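You operate a simulated robot arm through the tools that you are given. There is no shell and no other tool. Be economical: measure what you need, move in short steps, check, and stop when the job is done.

Carry out the task below with a simulated robot arm. There is one attempt and no reset: what you move stays moved.

## Task
Crimp the blue lead that stands in the nest and rack it.
Fine: size wheel to the size on its flag, nest in, one stroke with the dies clear, nest out; lead into the free hole of the rack. Set down upright: blue lead. Where these are worked on the way, their far stop is far enough and under half their travel is too little: lead nest.
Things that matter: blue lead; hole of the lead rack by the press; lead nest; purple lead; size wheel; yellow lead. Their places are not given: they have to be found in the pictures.

Only the result counts: the job must be done as asked and must still hold three seconds after the hand-in. Knocking over, shifting, dropping, spilling or breaking anything else fails it.

## Robot
A 6-joint arm with a two-finger parallel gripper, fixed in place. Base frame: the origin is at the foot of the arm, x ahead of it, y to its left, z up; the work surface is at about z = 80. Lengths are in cm, angles in rad, forces in N, time in s.
With the tool pointing down near the work surface it reaches from about 26 to 68 cm from the base axis. Its first joint turns from -1.152 to 1.152 rad. Payload 2.9 kg.
The tool frame sits at the grasp point between the pads (the TCP): z along the fingers, y along the line on which they close. The tips reach 3 cm beyond it. Largest opening 11 cm; finger width 2, thickness 1; the body of the gripper, 4.8 by 11.2 cm, starts 5.5 cm behind the TCP.
Orientation is told as [roll, pitch, yaw] about the base's x, y, z axes, in that order, counted from this pose: with the fingers straight down and closing along the base's y, the tool's x points along the base's -x, its y along +y and its z along -z.

## Interface
- The arm moves only by the tool servo_tool. Its argument "rows" is text: rows parted by semicolons, each of 6 numbers parted by spaces: the shift along the tool's x, y, z in cm, then the turn, a rotation vector about the tool's x, y, z in rad. In form: tx ty tz wx wy wz; .... A call has 1 to 10 rows; each row shifts and turns the commanded pose from where the row before left it, along the tool's axes as they then stand. "grip" is the closure in counts, from 0 (fully open) to 255 (shut), set as the call begins (left out, the last holds). A row lasts 0.2 s, in which the tool goes at most 5 cm and 0.15 rad; a call with a longer step from one row to the next is refused whole, and so is a gripper value outside its range. A pose out of reach is approached as far as the arm can. The call stops where the force on the tool passes 40 N (or 10 N more than at its start, if that is more) or the arm is blocked; 0.2 s more then pass. The fingers move at their own pace (about 10.8 cm/s each) and stop on an object; they squeeze with about 36 N. The grip force told is the motor's: it shows also when the fingers shut on nothing. Time passes only in rows, and 0.2 s behind the last, so rows that do not move let the fingers close. The reply holds the time, the measured pose of the TCP, the force on the tool along the base axes, the opening and the grip force, in the units named above and with some noise, with the torque about the TCP (base axes, N m) and any sound that the robot's microphone picked up.
- Cameras (640 x 400 px; columns grow to the right, rows downward): "scene" is fixed at [8.92, 44.8, 140.83]; the picture's right is [-0.62, -0.78, 0.00], its down [-0.36, 0.29, -0.89] and it looks along [0.69, -0.55, -0.46] (base axes); focal length 316 px, centre (320, 200). "wrist" rides on the gripper at [7.2, 1.7, -10.3] in the tool frame; the picture's right is [-0.23, 0.97, 0.00], its down [-0.76, -0.18, -0.62] and it looks along [-0.61, -0.14, 0.78] (tool axes); focal length 222 px, centre (320, 200).
- grab_frame(camera): a new picture of that camera. It takes no simulated time.
- point_at(camera, pixels): for up to 12 pixels [column, row] of the newest picture of that camera ("zoom" is the newest enlarged one), the place [x, y, z] in the base frame of the surface seen there, good to about 0.2 cm, but the place of the scene camera against the robot may be out by one fixed shift of up to 1.8 cm in any direction. It takes no simulated time.
- enlarge(camera, box): a new picture of the part [left, top, right, bottom] of that camera's present view, enlarged. It takes no simulated time.
- close_job(): hands the job in; it is judged then, once.

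Go step by step. Measure first, check grasps and placings, and put right what went wrong. The budget is 80 turns and 38 pictures, counting those below and the enlarged ones. Unless the task says otherwise, let go and move clear before handing in, and close with one line.

The tools are called after "Call:" as a command line: name --argument value ..., lists and objects as JSON in quotes. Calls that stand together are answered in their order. servo_tool: Moves the arm, as the interface text tells. Its arguments: {"type":"object","properties":{"rows":{"type":"string"},"grip":{"type":"number"}},"required":["rows"]} The other tools are called the same way: grab_frame (camera) takes a picture; point_at (camera, pixels) gives the place of the surface under pixels of a picture; enlarge (camera, box) takes an enlarged picture of a part of a camera's view; close_job () hands the job in.

At the start:

```text
t: 0.0
tool_pos: [29.88, 20.94, 122.45]
ee_rot: [0.001, -0.001, 0.0]
contact_force: [0.6, -0.5, -0.2]
moment: [0.0, -0.01, -0.02]
finger_gap: 10.98
finger_force: 0.1
```

scene: 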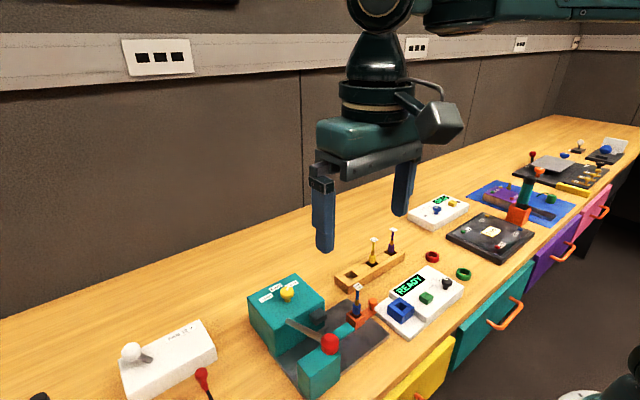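
wrist: 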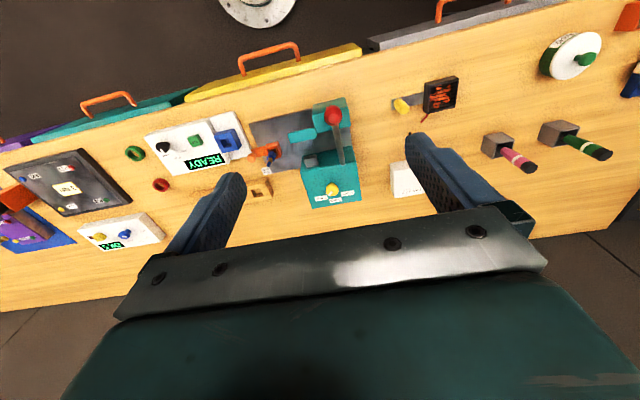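

The scene picture shows the press (teal, about (290,320)), with a yellow size wheel at (287,293), the red-knobbed lever at (330,343), the orange nest with the blue lead at (357,305) and the rack at (370,268). I will enlarge these parts to read the details.

Call:
enlarge --camera "scene" --box '[235, 220, 425, 400]'

Call:
enlarge --camera "wrist" --box '[230, 90, 370, 215]'

```text
2.22 times, centred on (330, 310) of scene
```

zoom: 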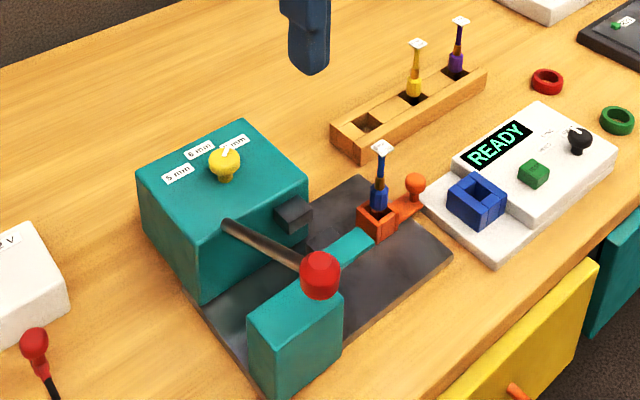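

```text
3.20 times, centred on (300, 152) of wrist
```

zoom: 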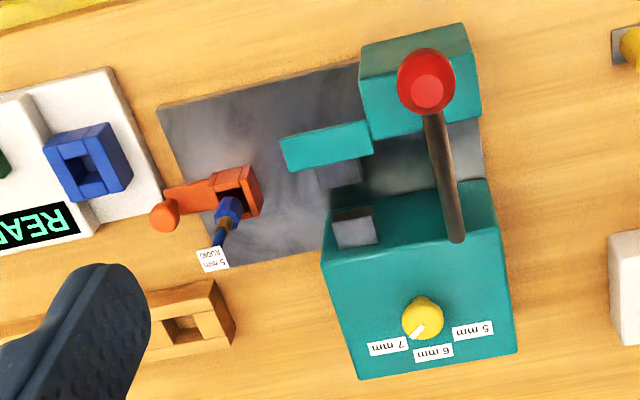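

The flag seems to read "5 mm", and the wheel points near 7 mm. I will measure the parts with the wrist camera and read the flag larger.

Call:
point_at --camera "zoom" --pixels '[[427, 90], [457, 238], [422, 310], [417, 333], [388, 347], [432, 352], [473, 330], [163, 214], [236, 190], [228, 212], [212, 258], [183, 330]]'

Call:
enlarge --camera "wrist" --box '[255, 130, 305, 165]'

Call:
enlarge --camera "scene" --box '[325, 225, 405, 335]'

```text
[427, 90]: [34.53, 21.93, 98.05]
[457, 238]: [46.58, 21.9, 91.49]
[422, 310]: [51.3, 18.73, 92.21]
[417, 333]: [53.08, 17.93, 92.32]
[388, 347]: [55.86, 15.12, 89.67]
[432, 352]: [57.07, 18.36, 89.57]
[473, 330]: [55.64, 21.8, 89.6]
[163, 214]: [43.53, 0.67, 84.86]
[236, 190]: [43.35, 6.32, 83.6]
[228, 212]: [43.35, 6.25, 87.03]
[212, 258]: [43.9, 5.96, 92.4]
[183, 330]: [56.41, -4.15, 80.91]
```

```text
11.43 times, centred on (280, 148) of wrist
```

zoom: 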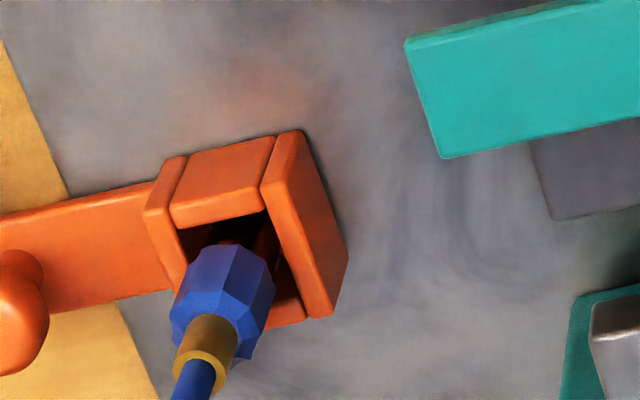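

```text
3.64 times, centred on (365, 280) of scene
```

zoom: 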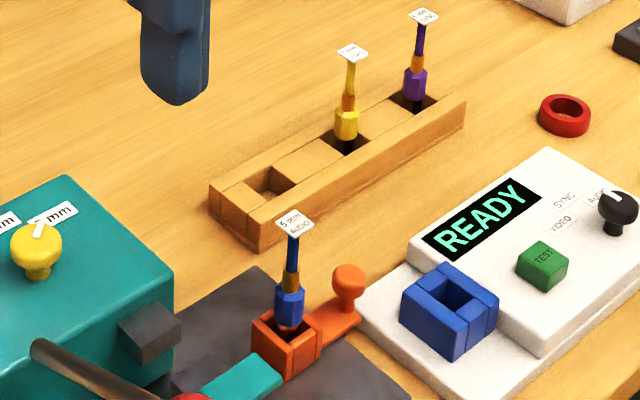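

The flag reads "5 mm AUDIO", so the wheel has to go to 5 mm. I will move the tool toward the wheel and look closer, with the wrist camera seeing it from above.

Call:
servo_tool --rows "-4 0 0 0 0 0;-4 0 0 0 0 0;-4 -0.5 2 0 0 0;0 0 4 0 0 0;0 0 4 0 0 0"

Call:
grab_frame --camera "wrist"

Call:
enlarge --camera "scene" --box '[240, 265, 340, 395]'

```text
t: 1.2
tool_pos: [42.12, 20.46, 112.37]
ee_rot: [0.0, 0.0, 0.0]
contact_force: [0.8, -0.1, -0.1]
moment: [-0.02, -0.01, 0.01]
finger_gap: 11.0
finger_force: 0.0
```

```text
31 pictures are left
```

wrist: 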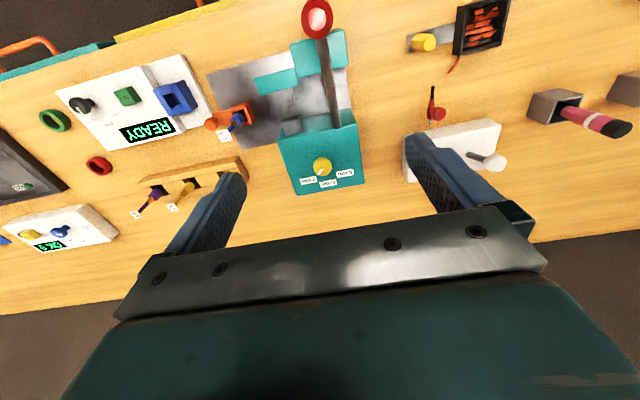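

```text
3.08 times, centred on (290, 330) of scene
```

zoom: 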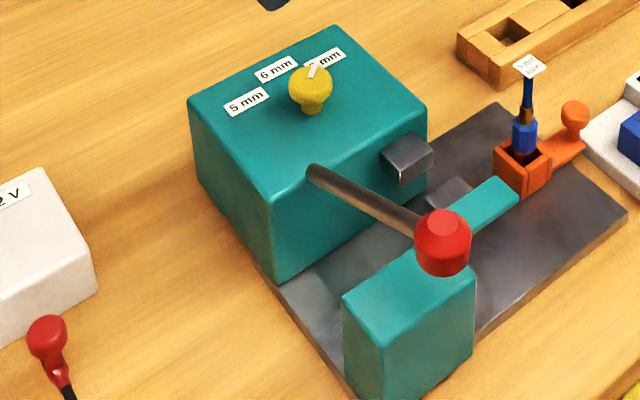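

The wheel is at wrist (322,167). I will enlarge it and measure.

Call:
enlarge --camera "wrist" --box '[275, 100, 375, 200]'

```text
4.00 times, centred on (325, 150) of wrist
```

zoom: 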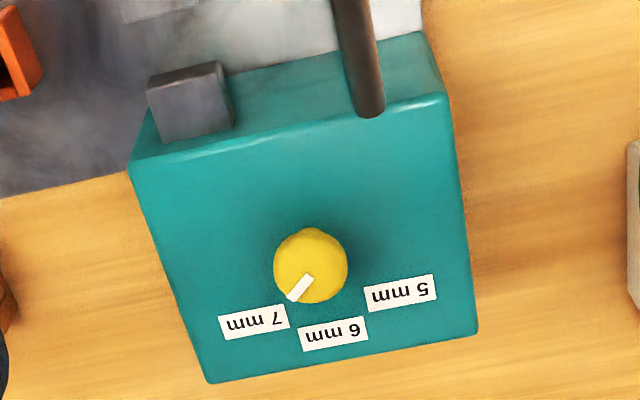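

Call:
point_at --camera "zoom" --pixels '[[310, 278], [292, 297], [275, 265], [347, 265], [311, 240], [318, 300], [254, 322], [333, 335], [401, 293], [250, 220], [369, 110], [190, 105]]'

```text
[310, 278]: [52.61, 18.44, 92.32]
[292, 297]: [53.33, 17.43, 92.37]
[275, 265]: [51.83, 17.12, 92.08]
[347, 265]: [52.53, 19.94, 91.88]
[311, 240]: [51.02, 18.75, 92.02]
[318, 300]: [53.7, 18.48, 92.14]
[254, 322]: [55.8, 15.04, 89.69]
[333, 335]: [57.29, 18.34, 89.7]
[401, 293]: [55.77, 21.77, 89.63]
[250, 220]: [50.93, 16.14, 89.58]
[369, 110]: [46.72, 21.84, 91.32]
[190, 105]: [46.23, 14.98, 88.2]
```

The wheel is centred at about (52.3, 18.5), its top at z 92.3 and its diameter about 2.9. Its pointer is at -45° (7 mm), and 5 mm is at +45°. I will go above it at yaw -0.78 with the fingers partly open.

Call:
servo_tool --rows "-3.4 -0.65 0 0 0 0;-3.4 -0.65 0 0 0 0;-3.38 -0.66 0 0 0 0;0 0 2 0 0 0.13;0 0 2 0 0 0.13;0 0 2 0 0 0.13;0 0 2 0 0 0.13;0 0 2 0 0 0.13;0 0 2 0 0 0.13;0 0 0 0 0 0" --grip 139

Call:
grab_frame --camera "wrist"

```text
t: 3.4
tool_pos: [52.2, 18.3, 100.47]
ee_rot: [-0.001, 0.001, -0.783]
contact_force: [-0.2, -0.3, -0.4]
moment: [-0.01, -0.02, 0.01]
finger_gap: 5.03
finger_force: 0.1
```

```text
28 pictures are left
```

wrist: 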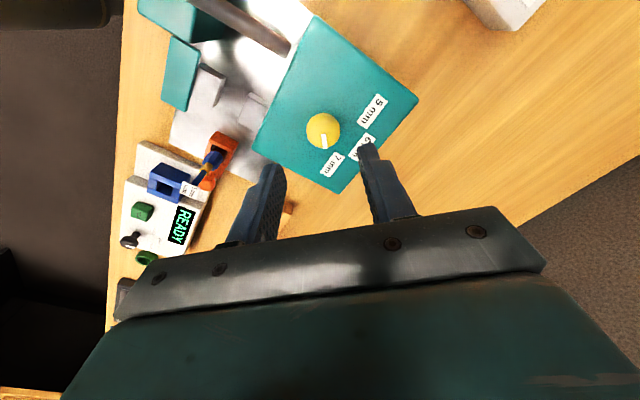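

The fingers straddle the wheel. I will go down to z 93.2 and close.

Call:
servo_tool --rows "0 0.2 2.4 0 0 0;0 0 2.4 0 0 0;0 0 2.4 0 0 0;0 0 0 0 0 0"

Call:
servo_tool --rows "0 0 0 0 0 0;0 0 0 0 0 0;0 0 0 0 0 0" --grip 255

```text
t: 4.4
tool_pos: [52.4, 18.6, 93.18]
ee_rot: [0.0, 0.0, -0.78]
contact_force: [0.8, 0.0, 0.0]
moment: [-0.01, 0.0, -0.01]
finger_gap: 5.03
finger_force: 0.1
```

```text
t: 5.2
tool_pos: [52.43, 18.55, 93.11]
ee_rot: [0.0, 0.001, -0.782]
contact_force: [3.5, 2.0, -4.3]
moment: [-0.05, -0.17, -0.01]
finger_gap: 2.91
finger_force: 45.2
```

The wheel is gripped (gap 2.91). I will turn it toward 5 mm, yaw +.

Call:
servo_tool --rows "0 0 0 0 0 -0.13;0 0 0 0 0 -0.13;0 0 0 0 0 -0.13;0 0 0 0 0 -0.13;0 0 0 0 0 -0.13;0 0 0 0 0 -0.13"

Call:
servo_tool --rows "0 0 0 0 0 -0.13;0 0 0 0 0 -0.13;0 0 0 0 0 -0.13;0 0 0 0 0 -0.13;0 0 0 0 0 -0.13;0 0 0 0 0 -0.13;0 0 0 0 0 0"

```text
t: 6.6
tool_pos: [52.49, 18.45, 93.08]
ee_rot: [0.0, 0.0, 0.0]
contact_force: [15.3, -4.8, -14.6]
moment: [-0.18, -0.46, 0.0]
finger_gap: 2.94
finger_force: 45.1
```

```text
t: 8.2
tool_pos: [52.37, 18.43, 93.08]
ee_rot: [-0.002, 0.0, 0.778]
contact_force: [23.3, -16.1, -26.3]
moment: [-0.23, -0.42, 0.01]
finger_gap: 2.94
finger_force: 45.2
```

Turned by 1.56 rad. I will let go, rise and check the pointer.

Call:
servo_tool --rows "0 0 0 0 0 0;0 0 0 0 0 0;0 0 -3 0 0 0;0 0 -4 0 0 0;0 0 0 0 0 0" --grip 139

Call:
grab_frame --camera "wrist"

```text
t: 9.4
tool_pos: [52.27, 18.63, 100.3]
ee_rot: [-0.001, -0.002, 0.78]
contact_force: [0.1, 0.3, 0.1]
moment: [0.0, -0.03, -0.01]
finger_gap: 5.0
finger_force: 0.0
```

```text
27 pictures are left
```

wrist: 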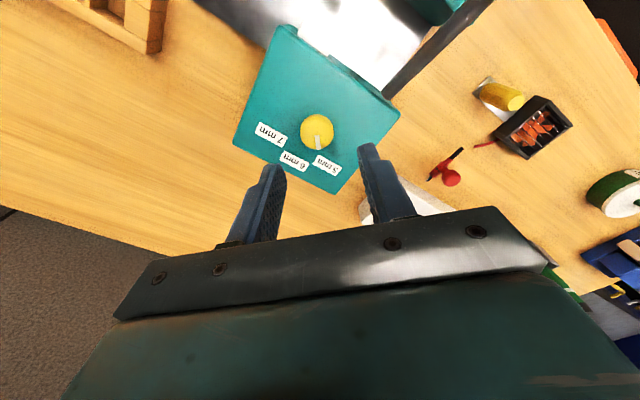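

The pointer at (319,142) appears to aim at the 5 mm label; I will check its angle.

Call:
enlarge --camera "wrist" --box '[285, 100, 355, 180]'

```text
5.00 times, centred on (320, 140) of wrist
```

zoom: 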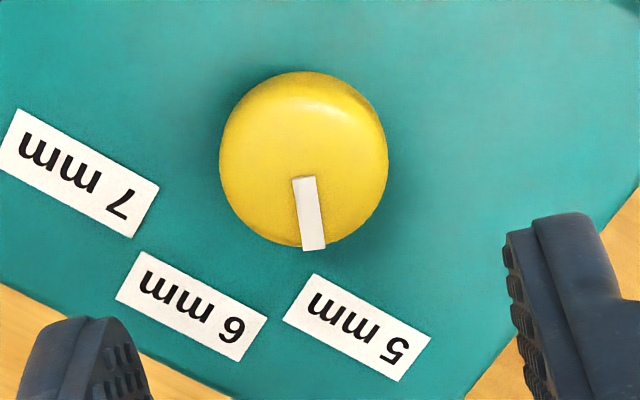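

Call:
point_at --camera "zoom" --pixels '[[304, 180], [313, 247], [357, 328], [222, 160], [387, 160], [304, 75], [304, 244]]'

```text
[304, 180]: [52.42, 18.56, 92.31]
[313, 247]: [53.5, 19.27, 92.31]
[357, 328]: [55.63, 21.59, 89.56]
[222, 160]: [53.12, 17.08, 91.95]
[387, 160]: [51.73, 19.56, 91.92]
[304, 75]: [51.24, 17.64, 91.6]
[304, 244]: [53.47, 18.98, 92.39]
```

The pointer's measured angle is about 33–35°, maybe some degrees short; I will measure more points to be sure.

Call:
point_at --camera "zoom" --pixels '[[294, 180], [314, 178], [304, 247], [323, 245], [298, 213], [320, 212], [309, 212], [306, 195], [311, 230], [240, 325], [150, 158], [18, 135]]'

```text
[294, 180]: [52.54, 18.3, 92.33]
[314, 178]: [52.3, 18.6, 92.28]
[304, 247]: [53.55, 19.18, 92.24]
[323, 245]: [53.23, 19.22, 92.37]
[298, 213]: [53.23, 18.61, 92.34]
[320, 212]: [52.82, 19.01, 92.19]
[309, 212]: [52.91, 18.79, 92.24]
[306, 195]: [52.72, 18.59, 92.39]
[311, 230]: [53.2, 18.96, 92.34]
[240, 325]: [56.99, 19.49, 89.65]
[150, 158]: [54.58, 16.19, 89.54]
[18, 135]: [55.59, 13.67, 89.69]
```

The projection puts the pointer at about 38° with the label at 44°, so it is some 6–7° short because the wheel started at about -52°. I will regrip and add 0.11 rad.

Call:
servo_tool --rows "0 0 2.4 0 0 0;0 0 2.4 0 0 0;0 0 2.35 0 0 0;0 0 0 0 0 0"

Call:
servo_tool --rows "0 0 0 0 0 0;0 0 0 0 0 0;0 0 0 0 0 -0.06;0 0 0 0 0 -0.055;0 0 0 0 0 0" --grip 255

Call:
servo_tool --rows "0 0 0 0 0 0;0 0 0 0 0 0;0 0 -3 0 0 0;0 0 -4.2 0 0 0;0 0 0 0 0 0" --grip 139

Call:
enlarge --camera "wrist" --box '[285, 100, 355, 180]'

```text
t: 10.4
tool_pos: [52.24, 18.44, 92.99]
ee_rot: [0.001, -0.001, 0.78]
contact_force: [0.3, -0.6, 0.1]
moment: [0.03, 0.0, 0.0]
finger_gap: 4.99
finger_force: 0.0
```

```text
t: 11.6
tool_pos: [52.45, 18.4, 93.03]
ee_rot: [-0.001, 0.001, 0.893]
contact_force: [19.4, -17.3, -10.8]
moment: [0.17, -0.64, 0.03]
finger_gap: 2.89
finger_force: 45.3
```

```text
t: 12.8
tool_pos: [52.28, 18.56, 100.35]
ee_rot: [0.0, -0.001, 0.895]
contact_force: [-0.2, 0.0, 1.4]
moment: [0.01, 0.02, 0.0]
finger_gap: 5.02
finger_force: 0.1
```

```text
5.00 times, centred on (320, 140) of wrist
```

zoom: 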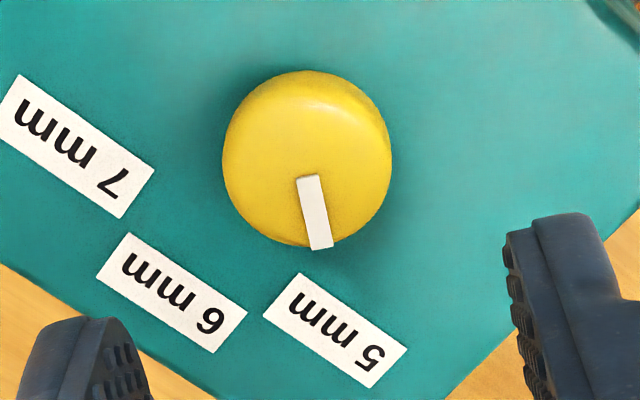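

The pointer now aims at about 46°, onto 5 mm. Next is the nest: I will go above its orange knob near (43.5, 0.7), at yaw 1.57 so the fingers close along x.

Call:
servo_tool --rows "0 0 -1 0 0 -0.135;0 0 -1 0 0 -0.135;0 0 -1 0 0 -0.135;0 0 -1 0 0 -0.135;0 0 0 0 0 -0.135;4.5 2.2 0 0 0 0;4.5 2.2 0 0 0 0;4.5 2.2 0 0 0 0;4.4 2.2 0 0 0 0;0 0 0 0 0 0"

Call:
grab_frame --camera "wrist"

Call:
enlarge --camera "wrist" --box '[200, 20, 420, 180]'

```text
t: 15.0
tool_pos: [43.35, 0.55, 104.35]
ee_rot: [0.0, -0.002, 1.572]
contact_force: [0.0, -0.4, -0.2]
moment: [0.01, 0.04, 0.02]
finger_gap: 5.06
finger_force: 0.1
```

```text
24 pictures are left
```

wrist: 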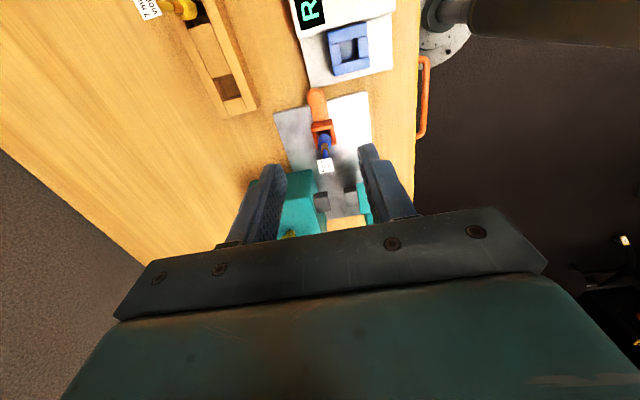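

```text
2.50 times, centred on (310, 100) of wrist
```

zoom: 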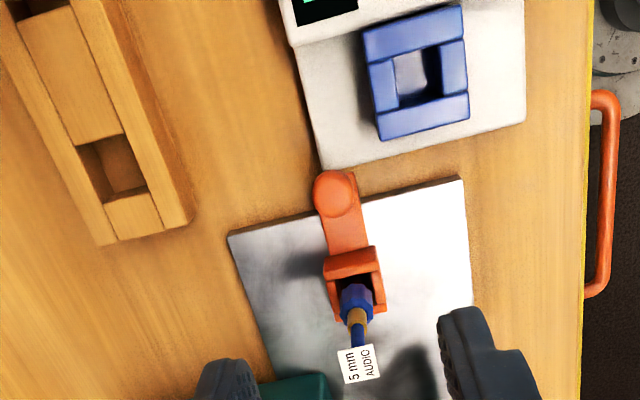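

Call:
point_at --camera "zoom" --pixels '[[336, 196], [347, 238], [352, 262], [338, 290], [376, 285], [355, 300], [357, 320], [358, 345], [410, 150], [428, 120], [365, 215], [118, 178]]'

Call:
point_at --camera "wrist" --pixels '[[323, 194], [321, 208], [349, 190], [350, 200], [300, 185], [362, 200], [365, 215], [337, 205]]'

```text
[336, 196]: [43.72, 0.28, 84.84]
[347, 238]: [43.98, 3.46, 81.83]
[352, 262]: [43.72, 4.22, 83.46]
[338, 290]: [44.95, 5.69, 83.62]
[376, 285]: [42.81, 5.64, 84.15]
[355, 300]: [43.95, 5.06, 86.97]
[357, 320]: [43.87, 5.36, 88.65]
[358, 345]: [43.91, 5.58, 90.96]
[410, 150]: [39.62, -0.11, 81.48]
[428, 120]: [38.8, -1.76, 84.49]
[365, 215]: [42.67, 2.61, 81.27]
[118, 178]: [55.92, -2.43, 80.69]
```

```text
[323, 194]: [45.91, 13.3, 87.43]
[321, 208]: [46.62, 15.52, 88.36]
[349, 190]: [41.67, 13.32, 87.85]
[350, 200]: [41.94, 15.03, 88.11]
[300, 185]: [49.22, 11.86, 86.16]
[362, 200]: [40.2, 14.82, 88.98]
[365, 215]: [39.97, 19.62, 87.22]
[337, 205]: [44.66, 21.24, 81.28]
```

The dies are at x 41.7 and 45.9, y 13.3–15.5, so the nest slides about 8 cm in +y. I check the blue block beside the knob before coming down.

Call:
point_at --camera "zoom" --pixels '[[381, 130], [365, 40], [378, 139], [468, 95], [466, 118], [317, 165], [330, 160], [316, 196], [355, 192], [336, 175], [338, 214]]'

```text
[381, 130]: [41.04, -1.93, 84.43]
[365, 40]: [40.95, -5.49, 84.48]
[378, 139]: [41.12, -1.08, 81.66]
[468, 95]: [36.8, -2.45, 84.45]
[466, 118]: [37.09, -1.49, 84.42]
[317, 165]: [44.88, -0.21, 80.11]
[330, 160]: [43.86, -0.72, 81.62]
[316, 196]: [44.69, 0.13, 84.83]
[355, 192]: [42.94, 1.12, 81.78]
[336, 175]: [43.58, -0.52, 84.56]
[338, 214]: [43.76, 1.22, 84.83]
```

The knob is centred at about (43.7, 0.4), and the block lies clear at y < -1. I will come down with the fingers 3.6 cm open.

Call:
servo_tool --rows "-0.1 -0.35 4 0 0 0;0 0 4 0 0 0;0 0 4 0 0 0;0 0 3 0 0 0;0 0 0 0 0 0" --grip 172

Call:
grab_frame --camera "wrist"

```text
t: 16.2
tool_pos: [43.69, 0.71, 89.08]
ee_rot: [0.0, -0.002, 1.567]
contact_force: [-0.3, -0.5, -0.1]
moment: [0.03, 0.0, 0.02]
finger_gap: 3.59
finger_force: 0.0
```

```text
22 pictures are left
```

wrist: 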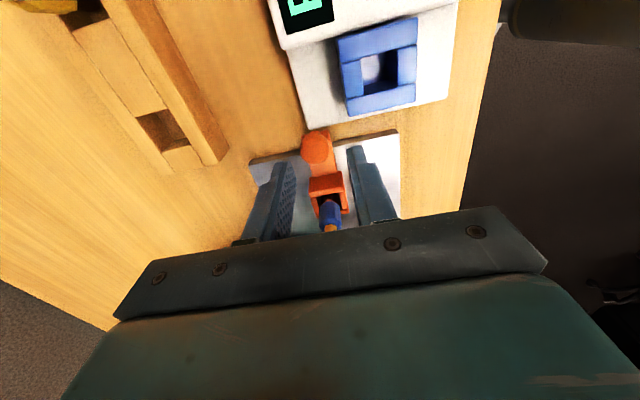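

The fingers line up with the knob. I will go down the rest and close.

Call:
servo_tool --rows "0 0 2 0 0 0;0 0 1.9 0 0 0;0 0 0 0 0 0"

Call:
servo_tool --rows "0 0 0 0 0 0;0 0 0 0 0 0" --grip 255

```text
t: 17.0
tool_pos: [43.86, 0.75, 85.43]
ee_rot: [0.0, 0.0, 1.569]
contact_force: [0.0, -0.3, 0.4]
moment: [-0.02, -0.02, 0.02]
finger_gap: 3.6
finger_force: 0.3
```

```text
t: 17.6
tool_pos: [43.98, 0.62, 85.31]
ee_rot: [-0.003, 0.0, 1.57]
contact_force: [13.4, 0.1, -9.3]
moment: [0.03, -0.27, 0.02]
finger_gap: 2.12
finger_force: 44.8
```

The knob is gripped (gap 2.12). I will slide the nest along +y in 1 cm steps.

Call:
servo_tool --rows "-0.7 -0.2 0 0 0 0;-1 0 0 0 0 0;-1 0 0 0 0 0;-1 0 0 0 0 0;-1 0 0 0 0 0"

```text
t: 18.8
tool_pos: [44.01, 5.57, 85.31]
ee_rot: [0.001, 0.0, 1.569]
contact_force: [2.1, -1.6, 3.8]
moment: [-0.12, -0.04, 0.03]
finger_gap: 2.11
finger_force: 45.1
```

It slides freely (now y 5.6). I continue until the stop.

Call:
servo_tool --rows "-1 0 0 0 0 0;-1 0 0 0 0 0;-0.7 0 0 0 0 0;-0.5 0 0 0 0 0;-0.5 0 0 0 0 0;-0.5 0 0 0 0 0;-0.5 0 0 0 0 0"

```text
t: 20.4
tool_pos: [44.02, 9.83, 85.34]
ee_rot: [0.001, 0.005, 1.563]
contact_force: [-9.8, -22.4, 19.8]
moment: [-0.17, 0.18, -0.04]
finger_gap: 2.11
finger_force: 44.8
```

The force rose to -22 N at y 9.8, so the nest is at its far stop. I will let go, rise and look.

Call:
servo_tool --rows "0.3 0 0 0 0 0;0 0 0 0 0 0"

Call:
servo_tool --rows "0 0 0 0 0 0;0 0 0 0 0 0;0 0 -2 0 0 0;0 0 -4 0 0 0;4 0 -4 0 0 0;4 0 -3 0 0 0;0 0 0 0 0 0" --grip 172

Call:
grab_frame --camera "wrist"

Call:
enlarge --camera "scene" --box '[240, 265, 410, 395]'

```text
t: 21.0
tool_pos: [44.13, 9.82, 85.25]
ee_rot: [0.001, 0.0, 1.569]
contact_force: [-10.9, -11.1, 18.0]
moment: [-1.16, 0.18, -0.04]
finger_gap: 2.11
finger_force: 44.8
```

```text
refused: row 5 steps farther than a row can; nothing moved
```

```text
21 pictures are left
```

wrist: 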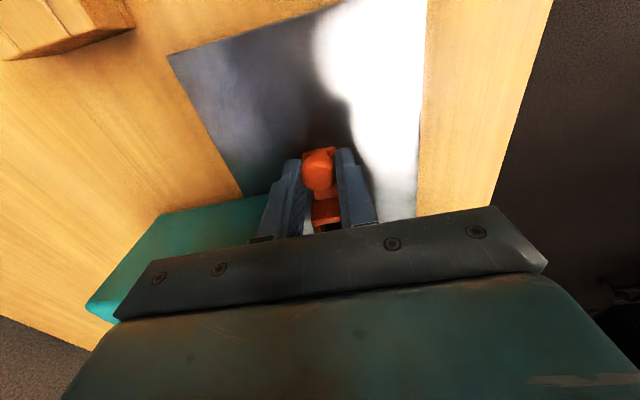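

```text
3.08 times, centred on (325, 330) of scene
```

zoom: 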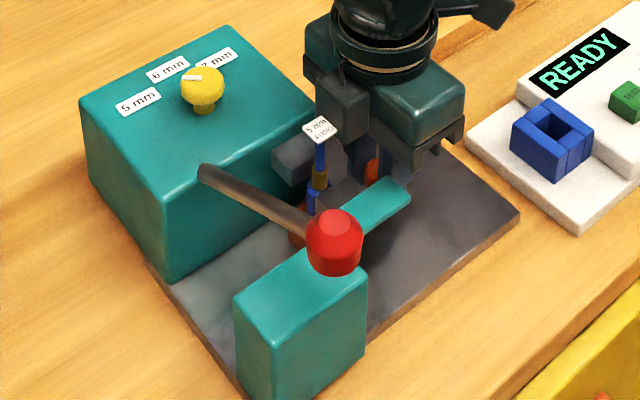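

The picture shows the nest with the lead between the dies and the wheel pointer toward 5 mm. One row was too long, so I redo the release and rise.

Call:
servo_tool --rows "0 0 0 0 0 0;0 0 0 0 0 0;0 0 -2 0 0 0;0 0 -4 0 0 0;0 0 -4 0 0 0;4 0 -2 0 0 0;4 0 0 0 0 0;0 0 0 0 0 0" --grip 172

Call:
grab_frame --camera "wrist"

Call:
enlarge --camera "scene" --box '[240, 265, 410, 395]'

```text
t: 22.8
tool_pos: [43.98, 1.97, 97.35]
ee_rot: [0.001, -0.001, 1.571]
contact_force: [-0.1, 0.9, 0.0]
moment: [0.06, 0.03, -0.02]
finger_gap: 3.55
finger_force: 0.1
```

```text
19 pictures are left
```

wrist: 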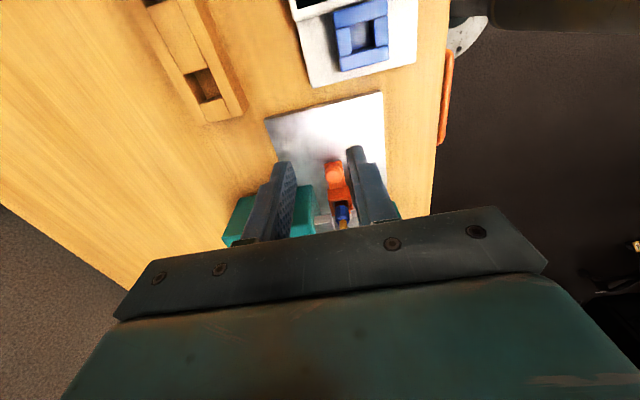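

```text
3.08 times, centred on (325, 330) of scene
```

zoom: 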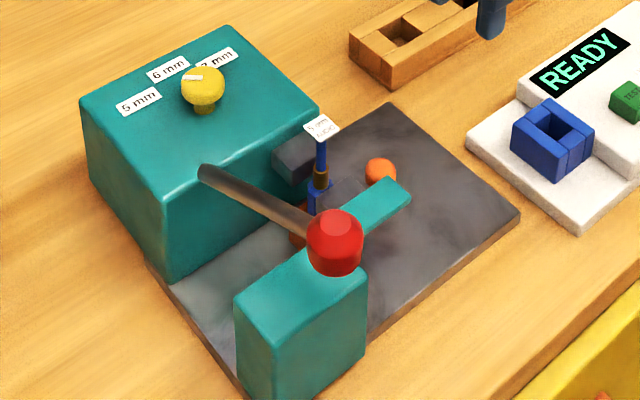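

The nest is fully in and the gripper is clear. Now I go above the lever knob near (34.5, 21.9, 98), at yaw 0.

Call:
servo_tool --rows "0 0 -1.3 0 0 0.15;0 0 -1.3 0 0 0.15;0 0 -1.3 0 0 0.15;0 0 -1.3 0 0 0.15;0 0 -1.3 0 0 0.15;0 0 -1.3 0 0 0.15;0 0 -1.3 0 0 0.15;0 0 -1.3 0 0 0.15;0 0 -1.3 0 0 0.15;0 0 -1.3 0 0 0.15"

Call:
servo_tool --rows "0 0 0 0 0 0.071;1.9 4 0 0 0 0;1.9 4 0 0 0 0;1.9 4 0 0 0 0;1.9 4 0 0 0 0;1.9 4 0 0 0 0;0 0 0 0 0 0" --grip 116

Call:
grab_frame --camera "wrist"

```text
t: 25.0
tool_pos: [43.97, 1.89, 110.44]
ee_rot: [-0.001, 0.002, 0.069]
contact_force: [0.5, -0.9, 0.2]
moment: [0.04, -0.01, -0.01]
finger_gap: 3.56
finger_force: 0.0
```

```text
t: 26.6
tool_pos: [34.55, 22.14, 110.32]
ee_rot: [0.001, 0.0, -0.001]
contact_force: [-0.2, -0.1, -1.5]
moment: [-0.03, -0.03, 0.01]
finger_gap: 6.02
finger_force: 0.1
```

```text
17 pictures are left
```

wrist: 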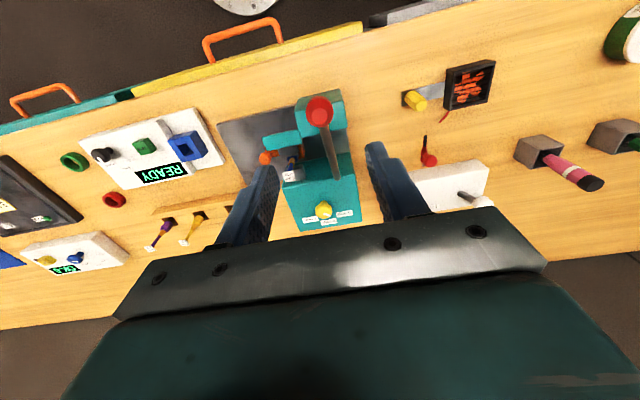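

Call:
point_at --camera "wrist" --pixels '[[319, 110], [307, 110], [332, 108], [320, 99], [321, 122], [330, 150], [336, 177], [300, 100], [342, 97], [303, 128], [345, 125], [323, 211]]'

Call:
enlarge --camera "wrist" --box '[270, 80, 370, 230]'

```text
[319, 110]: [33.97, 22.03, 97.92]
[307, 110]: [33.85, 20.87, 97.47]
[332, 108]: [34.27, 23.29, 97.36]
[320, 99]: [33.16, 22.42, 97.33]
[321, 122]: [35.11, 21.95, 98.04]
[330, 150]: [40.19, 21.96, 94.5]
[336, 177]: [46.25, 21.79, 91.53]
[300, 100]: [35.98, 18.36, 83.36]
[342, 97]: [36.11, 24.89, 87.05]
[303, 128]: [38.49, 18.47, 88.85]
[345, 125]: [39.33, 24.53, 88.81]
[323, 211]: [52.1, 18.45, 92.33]
```

```text
2.67 times, centred on (320, 155) of wrist
```

zoom: 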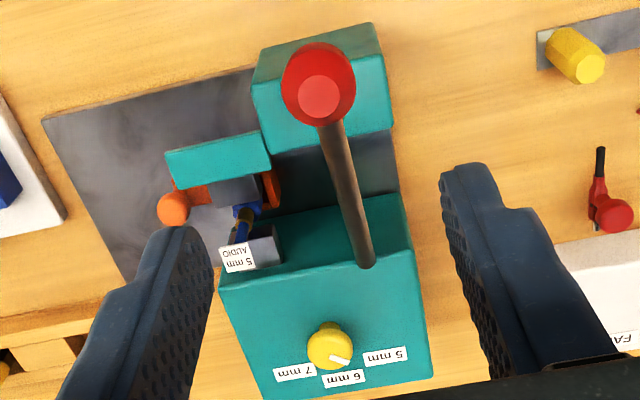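

The knob is centred near (34.2, 22.05, 96.8), and the block (x 36–39.4, top 88.9) is clear of my fingers. The knob can pivot between pads closing along y, so I go down and grip it.

Call:
servo_tool --rows "0.4 -0.1 4 0 0 0;0 0 4 0 0 0;0 0 3 0 0 0;0 0 1.8 0 0 0;0 0 0 0 0 0"

Call:
servo_tool --rows "0 0 0 0 0 0;0 0 0 0 0 0;0 0 0 0 0 0" --grip 255

Call:
enlarge --camera "scene" --box '[240, 265, 410, 395]'

```text
t: 27.8
tool_pos: [34.11, 21.86, 97.47]
ee_rot: [0.0, 0.0, 0.001]
contact_force: [-0.3, 0.0, -0.6]
moment: [0.02, 0.02, 0.01]
finger_gap: 6.02
finger_force: 0.1
```

```text
t: 28.6
tool_pos: [34.29, 21.97, 97.45]
ee_rot: [0.0, 0.001, 0.002]
contact_force: [0.5, 8.5, -5.7]
moment: [0.04, 0.09, 0.06]
finger_gap: 2.91
finger_force: 45.0
```

```text
3.08 times, centred on (325, 330) of scene
```

zoom: 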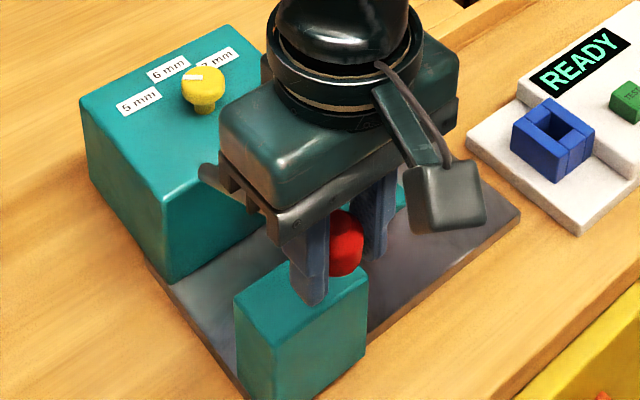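

The knob is held (gap 2.91). I pull it down along its arc, watching the force and sound.

Call:
servo_tool --rows "0.4 0 0.9 0 0 0;0.4 0 0.9 0 0 0;0.35 0 0.95 0 0 0"

```text
t: 29.4
tool_pos: [33.2, 21.98, 94.8]
ee_rot: [0.003, -0.005, 0.0]
contact_force: [7.9, 10.3, 10.9]
moment: [0.05, -1.13, 0.07]
finger_gap: 2.9
finger_force: 44.9
```

Call:
servo_tool --rows "0.25 0 1 0 0 0;0.2 0 1 0 0 0;0.15 0 1 0 0 0"

```text
t: 30.2
tool_pos: [32.49, 22.0, 91.76]
ee_rot: [0.001, -0.004, 0.0]
contact_force: [5.3, 13.0, 15.6]
moment: [0.15, -1.19, -0.04]
finger_gap: 2.91
finger_force: 44.3
```

The lever follows smoothly and is at z 91.8 with 15 N. I continue downward in small steps until it stops.

Call:
servo_tool --rows "0.05 0 0.7 0 0 0;0 0 0.7 0 0 0;-0.05 0 0.6 0 0 0;-0.05 0 0.6 0 0 0"

```text
t: 31.2
tool_pos: [32.52, 21.99, 89.44]
ee_rot: [0.006, -0.002, 0.002]
contact_force: [-2.7, 21.0, 33.5]
moment: [-0.16, -0.24, 0.12]
finger_gap: 2.88
finger_force: 45.5
```

The force rises to 33 N at z 89.4, near the stop; I push slightly farther.

Call:
servo_tool --rows "0 0 0.3 0 0 0;0 0 0.3 0 0 0;0 0 0.3 0 0 0"

Call:
enlarge --camera "scene" --box '[240, 265, 410, 395]'

```text
t: 31.9
tool_pos: [32.55, 21.97, 88.75]
ee_rot: [0.009, -0.003, 0.005]
contact_force: [-4.1, -1.5, 14.7]
moment: [0.06, 0.81, -0.03]
finger_gap: 2.9
finger_force: 45.5
stopped in row 3: the force on the tool passed its limit at 53 N (the readings are from after the stop); the commanded pose is now the measured one
```

```text
3.08 times, centred on (325, 330) of scene
```

zoom: 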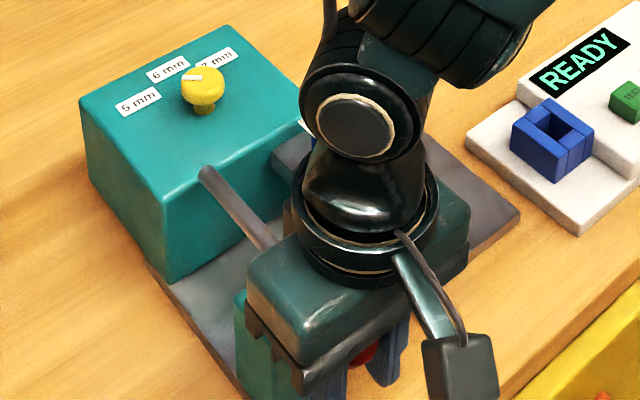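

The push ended at 53 N with the rod nearly on the block, which looks like the bottom stop. I confirm with one more short push.

Call:
servo_tool --rows "0 0 0.3 0 0 0;0 0 0.3 0 0 0"

Call:
grab_frame --camera "wrist"

```text
t: 32.3
tool_pos: [32.54, 21.97, 88.87]
ee_rot: [0.009, -0.005, 0.003]
contact_force: [-4.2, -2.8, 15.3]
moment: [0.0, 0.75, -0.05]
finger_gap: 2.87
finger_force: 45.1
stopped in row 1: the force on the tool passed its limit at 46 N (the readings are from after the stop); the commanded pose is now the measured one
```

```text
13 pictures are left
```

wrist: 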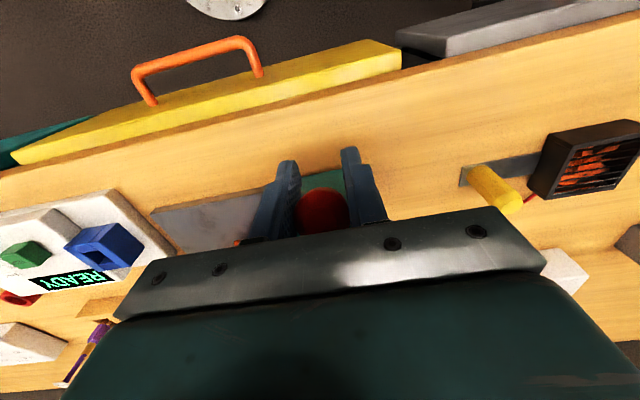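

It is a hard stop, so the stroke is complete. I raise the lever back along its arc.

Call:
servo_tool --rows "0.05 0 -0.7 0 0 0;0.05 0 -0.7 0 0 0;0 0 -0.7 0 0 0;-0.1 0 -0.9 0 0 0;-0.2 0 -1 0 0 0;-0.25 0 -1 0 0 0;-0.3 0 -0.95 0 0 0;-0.4 0 -0.9 0 0 0;-0.4 0 -0.9 0 0 0;-0.3 0 -0.7 0 0 0"

```text
t: 34.4
tool_pos: [33.42, 22.07, 96.19]
ee_rot: [0.002, 0.012, 0.012]
contact_force: [-4.7, 1.1, -6.3]
moment: [0.01, -0.89, 0.02]
finger_gap: 2.8
finger_force: 45.0
stopped in row 10: the force on the tool passed its limit at 42 N (the readings are from after the stop); the commanded pose is now the measured one
```

The lever met its upper stop at z 96.2 (the grip had slipped slightly). I let go, rise and look.

Call:
servo_tool --rows "0 0 0 0 0 0;0 0 0 0 0 0;0 0 -3 0 0 0;0 0 -4 0 0 0;0 0 -4 0 0 0;0 -4 -1 0 0 0;0 -4 0 0 0 0;0 0 0 0 0 0" --grip 116

Call:
enlarge --camera "scene" --box '[240, 225, 410, 395]'

Call:
enlarge --camera "wrist" --box '[270, 80, 420, 230]'

```text
t: 36.2
tool_pos: [33.92, 13.85, 108.3]
ee_rot: [0.003, 0.012, 0.011]
contact_force: [0.6, 0.2, -0.5]
moment: [0.04, 0.0, -0.02]
finger_gap: 6.0
finger_force: 0.0
```

```text
2.35 times, centred on (325, 310) of scene
```

zoom: 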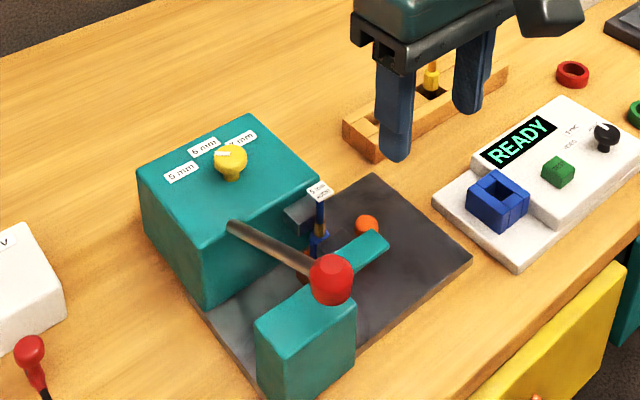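

```text
2.67 times, centred on (345, 155) of wrist
```

zoom: 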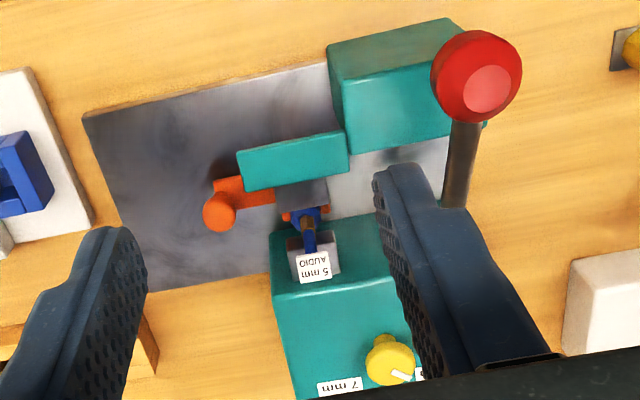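

The lever is back up and the lead still stands between the dies. I measure the lever knob, nest knob and lead before pulling the nest out.

Call:
point_at --camera "zoom" --pixels '[[488, 88], [219, 211], [262, 190], [308, 218], [309, 245], [313, 266], [302, 195], [315, 245], [457, 190]]'

```text
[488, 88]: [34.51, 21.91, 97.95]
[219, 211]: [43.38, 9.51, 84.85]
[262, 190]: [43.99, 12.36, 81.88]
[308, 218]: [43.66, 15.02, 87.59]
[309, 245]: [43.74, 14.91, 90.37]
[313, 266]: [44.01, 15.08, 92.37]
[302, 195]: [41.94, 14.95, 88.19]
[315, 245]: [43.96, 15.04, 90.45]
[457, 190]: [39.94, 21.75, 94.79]
```

The lever is fully up and the nest knob is at (43.5, 9.5, 84.9). I go above it at yaw 1.57.

Call:
servo_tool --rows "-3.3 -1.3 0 0 0 0;-3.3 -1.3 0 0 0 0;-3.3 -1.3 0 0 0 0;0 0 0 0 0 -0.14;0 0 0 0 0 -0.14;0 0 0 0 0 -0.14;0 0 0 0 0 -0.14" --grip 172

Call:
servo_tool --rows "0 0 0 0 0 -0.143;0 0 0 0 0 -0.143;0 0 0 0 0 -0.143;0 0 0 0 0 -0.143;0 0 0 0 0 -0.143;0 0 0 0 0 -0.143;0 0 0 0 0 -0.142;0 0 0 0 0 0"

```text
t: 37.8
tool_pos: [43.63, 10.19, 108.15]
ee_rot: [0.008, 0.007, 0.573]
contact_force: [0.2, -0.1, 0.4]
moment: [0.02, -0.01, 0.0]
finger_gap: 3.56
finger_force: 0.1
```

```text
t: 39.6
tool_pos: [43.64, 10.19, 108.03]
ee_rot: [0.011, -0.003, 1.572]
contact_force: [-0.7, 0.3, 0.3]
moment: [-0.01, 0.0, -0.01]
finger_gap: 3.59
finger_force: 0.2
```

I come straight down on the knob and grip it.

Call:
servo_tool --rows "0.4 -0.2 3 0 0.011 0;0 0 5 0 0 0;0 0 5 0 0 0;0 0 4 0 0 0;0 0 3 0 0 0;0 0 2.7 0 0 0;0 0 0 0 0 0"

Call:
servo_tool --rows "0 0 0 0 0 0;0 0 0 0 0 0;0 0 0 0 0 0" --grip 255

```text
t: 41.2
tool_pos: [43.49, 9.67, 85.42]
ee_rot: [0.01, 0.007, 1.57]
contact_force: [0.5, 0.4, -0.1]
moment: [0.02, 0.0, -0.01]
finger_gap: 3.57
finger_force: 0.1
```

```text
t: 42.0
tool_pos: [44.01, 9.7, 85.64]
ee_rot: [-0.002, 0.005, 1.569]
contact_force: [33.0, -2.2, -8.9]
moment: [-0.42, -0.58, 0.09]
finger_gap: 2.09
finger_force: 45.0
```

It is gripped but with a side load of 33 N; I ease it off in x and pull the nest out along -y.

Call:
servo_tool --rows "0 -0.25 0 0 0 0;0.5 -0.2 0 0 0 0;1 0 0 0 0 0;1 0 0 0 0 0;1 0 0 0 0 0;1 0 0 0 0 0"

Call:
servo_tool --rows "1 0 0 0 0 0;1 0 0 0 0 0;1 0 0 0 0 0;0.7 0 0 0 0 0;0.4 0 0 0 0 0;0.4 0 0 0 0 0;0.4 0 0 0 0 0;0.4 0 0 0 0 0"

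```text
t: 43.4
tool_pos: [44.07, 4.97, 85.43]
ee_rot: [0.012, 0.007, 1.571]
contact_force: [1.0, 1.8, 22.7]
moment: [0.35, -0.04, -0.01]
finger_gap: 2.12
finger_force: 44.8
```

```text
t: 45.2
tool_pos: [43.92, 0.19, 85.38]
ee_rot: [0.012, -0.001, 1.58]
contact_force: [7.4, 29.8, -6.0]
moment: [0.54, -0.13, 0.01]
finger_gap: 2.11
finger_force: 44.8
```

The nest is at its outer stop (30 N). I ease off, let go, rise and look.

Call:
servo_tool --rows "-0.4 0 0 0 0 0;0 0 0 0 0 0"

Call:
servo_tool --rows "0 0 0 0 0 0;0 0 0 0 0 0;0 0 -2 0 0 0;0 0 -5 0 0 0;0 0 -5 0 0 0;0 0 -5 0 0 0;0 0 -2 0 0 0;0 0 0 0 0 0" --grip 172

Call:
enlarge --camera "wrist" --box '[200, 20, 420, 180]'

Call:
enlarge --camera "scene" --box '[300, 225, 420, 345]'

```text
t: 45.8
tool_pos: [44.09, 0.05, 85.39]
ee_rot: [0.013, 0.007, 1.572]
contact_force: [13.0, 11.0, -21.4]
moment: [0.98, -0.15, -0.02]
finger_gap: 2.11
finger_force: 44.4
```

```text
t: 47.6
tool_pos: [44.41, 0.31, 104.55]
ee_rot: [0.011, 0.007, 1.573]
contact_force: [-0.3, 0.8, -0.5]
moment: [-0.03, 0.01, 0.01]
finger_gap: 3.57
finger_force: 0.0
```

```text
2.50 times, centred on (310, 100) of wrist
```

zoom: 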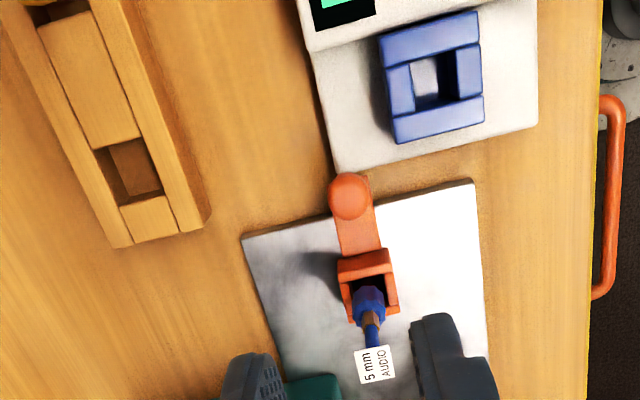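

```text
3.33 times, centred on (360, 285) of scene
```

zoom: 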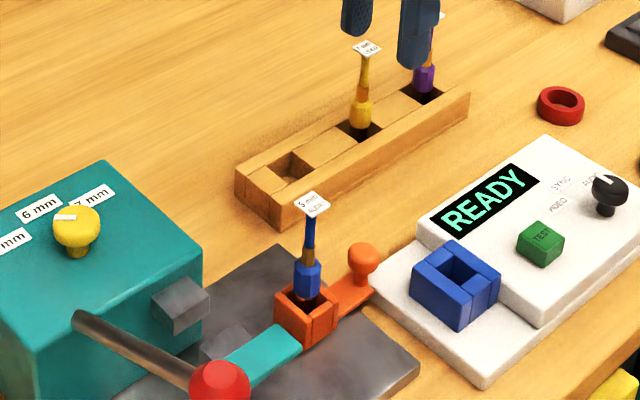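

The nest is out with the lead upright and crimped. I move a little toward the rack to measure the lead, the free hole and the rack's direction in one picture.

Call:
servo_tool --rows "2.5 -3 0 0 0.01 0;2.5 -3 0 0 0 0;0 0 0 0 0 0" --grip 139

Call:
enlarge --camera "wrist" --box '[180, 0, 400, 170]'

```text
t: 48.4
tool_pos: [50.3, -4.38, 104.38]
ee_rot: [0.012, 0.017, 1.569]
contact_force: [0.3, -0.3, 0.0]
moment: [0.01, -0.02, -0.02]
finger_gap: 5.02
finger_force: 0.1
```

```text
2.35 times, centred on (290, 85) of wrist
```

zoom: 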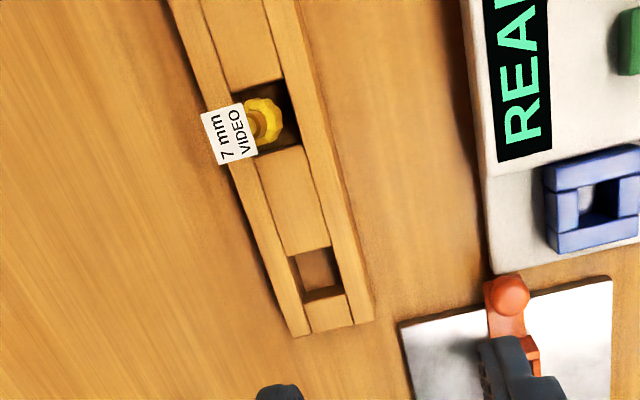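

The free hole is at zoom (316,275); the yellow lead stands in the next one. I measure the hole's edges, the rack's direction and the yellow lead's height.

Call:
point_at --camera "zoom" --pixels '[[286, 257], [332, 246], [302, 308], [348, 293], [310, 265], [328, 320], [292, 200], [230, 130], [262, 118], [297, 336], [372, 320], [318, 270]]'

```text
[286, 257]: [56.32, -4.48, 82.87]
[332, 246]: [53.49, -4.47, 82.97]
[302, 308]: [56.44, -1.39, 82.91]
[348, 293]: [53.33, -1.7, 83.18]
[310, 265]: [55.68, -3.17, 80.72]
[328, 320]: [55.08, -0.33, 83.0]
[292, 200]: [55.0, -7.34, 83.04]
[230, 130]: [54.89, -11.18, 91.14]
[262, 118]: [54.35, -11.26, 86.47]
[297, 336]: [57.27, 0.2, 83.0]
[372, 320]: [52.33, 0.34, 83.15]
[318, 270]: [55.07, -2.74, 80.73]
```

The rack is square to the base axes: the hole is centred at (54.9, -3.0), 2.9 wide, top 83.0, floor 80.7. Now I go above the blue lead and check the alignment before gripping it.

Call:
servo_tool --rows "-2.5 1.6 0 0.006 -0.009 0;-2.5 1.6 0 0.006 -0.008 0;-2.5 1.6 0 0 0 0;-2.5 1.5 0 0 0 0;0 0 3 0 0 0;0 0 3 0 0 0;0 0 0 0 0 0"

Call:
enlarge --camera "wrist" --box '[250, 60, 410, 220]'

```text
t: 50.0
tool_pos: [44.01, 5.45, 98.2]
ee_rot: [-0.001, 0.0, 1.571]
contact_force: [-0.1, -0.5, -0.7]
moment: [0.01, -0.01, 0.01]
finger_gap: 5.02
finger_force: 0.2
```

```text
2.50 times, centred on (330, 140) of wrist
```

zoom: 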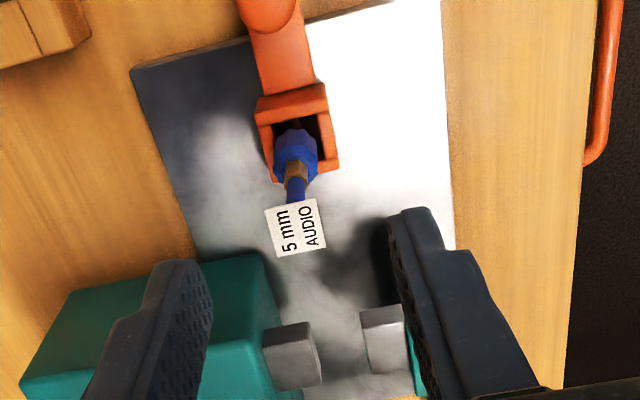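

Call:
point_at --camera "zoom" --pixels '[[294, 228], [268, 212], [316, 202], [276, 255], [325, 247], [297, 188], [296, 160], [276, 155], [318, 152], [292, 92], [262, 150], [334, 140]]'

```text
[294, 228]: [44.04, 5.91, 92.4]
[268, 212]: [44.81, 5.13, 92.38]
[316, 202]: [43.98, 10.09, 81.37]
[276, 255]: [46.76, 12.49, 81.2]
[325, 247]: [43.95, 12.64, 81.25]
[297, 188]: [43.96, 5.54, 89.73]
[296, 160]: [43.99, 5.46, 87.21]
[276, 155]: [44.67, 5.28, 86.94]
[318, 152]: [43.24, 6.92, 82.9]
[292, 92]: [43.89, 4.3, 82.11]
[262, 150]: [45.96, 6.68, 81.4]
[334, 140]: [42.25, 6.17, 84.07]
```

The lead is upright at (44.0, 5.85), its housing top near z 87.2 and flag at 92.4. I descend to z 87.6 and grip the housing.

Call:
servo_tool --rows "-0.4 0 3 0 0 0;0 0 3 0 0 0;0 0 2.6 0 0 0;0 0 2 0 0 0;0 0 0 0 0 0"

Call:
servo_tool --rows "0 0 0 0 0 0;0 0 0 0 0 0;0 0 0 0 0 0" --grip 255

```text
t: 51.2
tool_pos: [44.0, 5.71, 87.58]
ee_rot: [0.0, 0.001, 1.571]
contact_force: [0.0, -0.5, 0.1]
moment: [0.0, -0.01, 0.02]
finger_gap: 4.99
finger_force: 0.1
```

```text
t: 52.0
tool_pos: [44.19, 5.58, 87.72]
ee_rot: [0.0, 0.0, 1.57]
contact_force: [0.8, 0.5, -0.3]
moment: [0.01, 0.02, 0.02]
finger_gap: 1.65
finger_force: 36.0
```

The lead is gripped (gap 1.65). I lift it straight up.

Call:
servo_tool --rows "0 0 -0.5 0 0 0;0 0 -1 0 0 0;0 0 -1.5 0 0 0;0 0 -2 0 0 0;0 0 -3 0 0 0;0 0 -4 0 0 0;0 0 0 0 0 0"

Call:
grab_frame --camera "scene"

```text
t: 53.6
tool_pos: [43.88, 5.69, 99.6]
ee_rot: [-0.001, 0.0, 1.572]
contact_force: [0.3, 0.6, -0.3]
moment: [-0.03, 0.01, -0.03]
finger_gap: 1.64
finger_force: 36.0
```

```text
6 pictures are left
```

scene: 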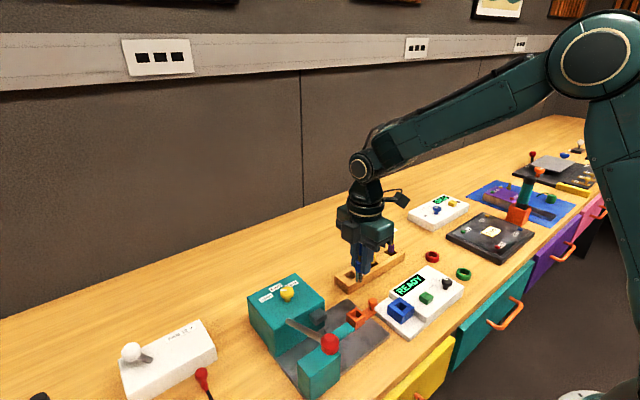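

The nest is empty and the lead is in the fingers. I carry it above the free hole.

Call:
servo_tool --rows "2.19 -2.74 0 0 0 0;2.19 -2.74 0 0 0 0;2.19 -2.74 0 0 0 0;2.19 -2.74 0 0 0 0;0 0 4 0 0 0;0 0 3.5 0 0 0;0 0 0 0 0 0"

Call:
grab_frame --camera "wrist"

Call:
enlarge --camera "scene" --box '[310, 215, 430, 305]'

```text
t: 55.2
tool_pos: [55.0, -3.17, 92.26]
ee_rot: [-0.002, 0.0, 1.571]
contact_force: [0.3, -0.5, -1.6]
moment: [0.0, -0.01, -0.03]
finger_gap: 1.67
finger_force: 36.1
```

```text
5 pictures are left
```

wrist: 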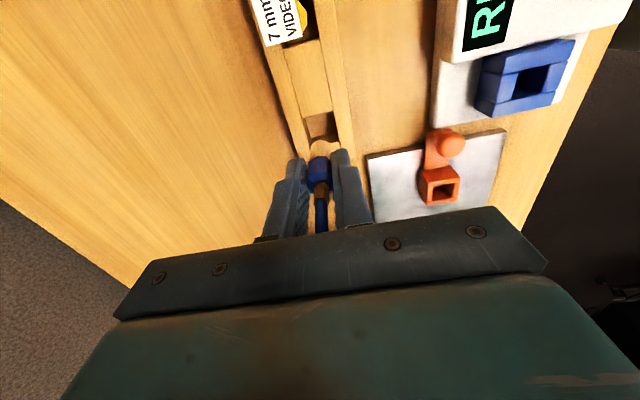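

```text
4.44 times, centred on (370, 260) of scene
```

zoom: 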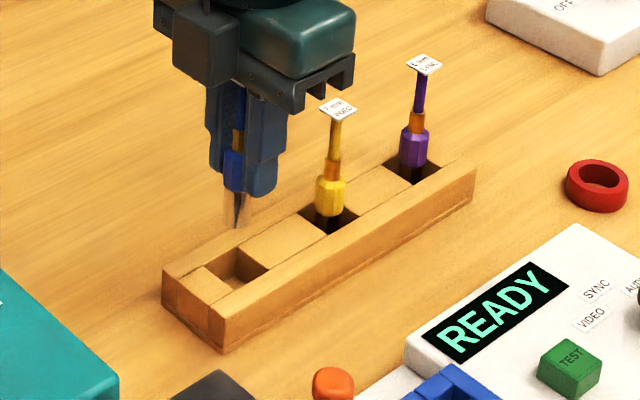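

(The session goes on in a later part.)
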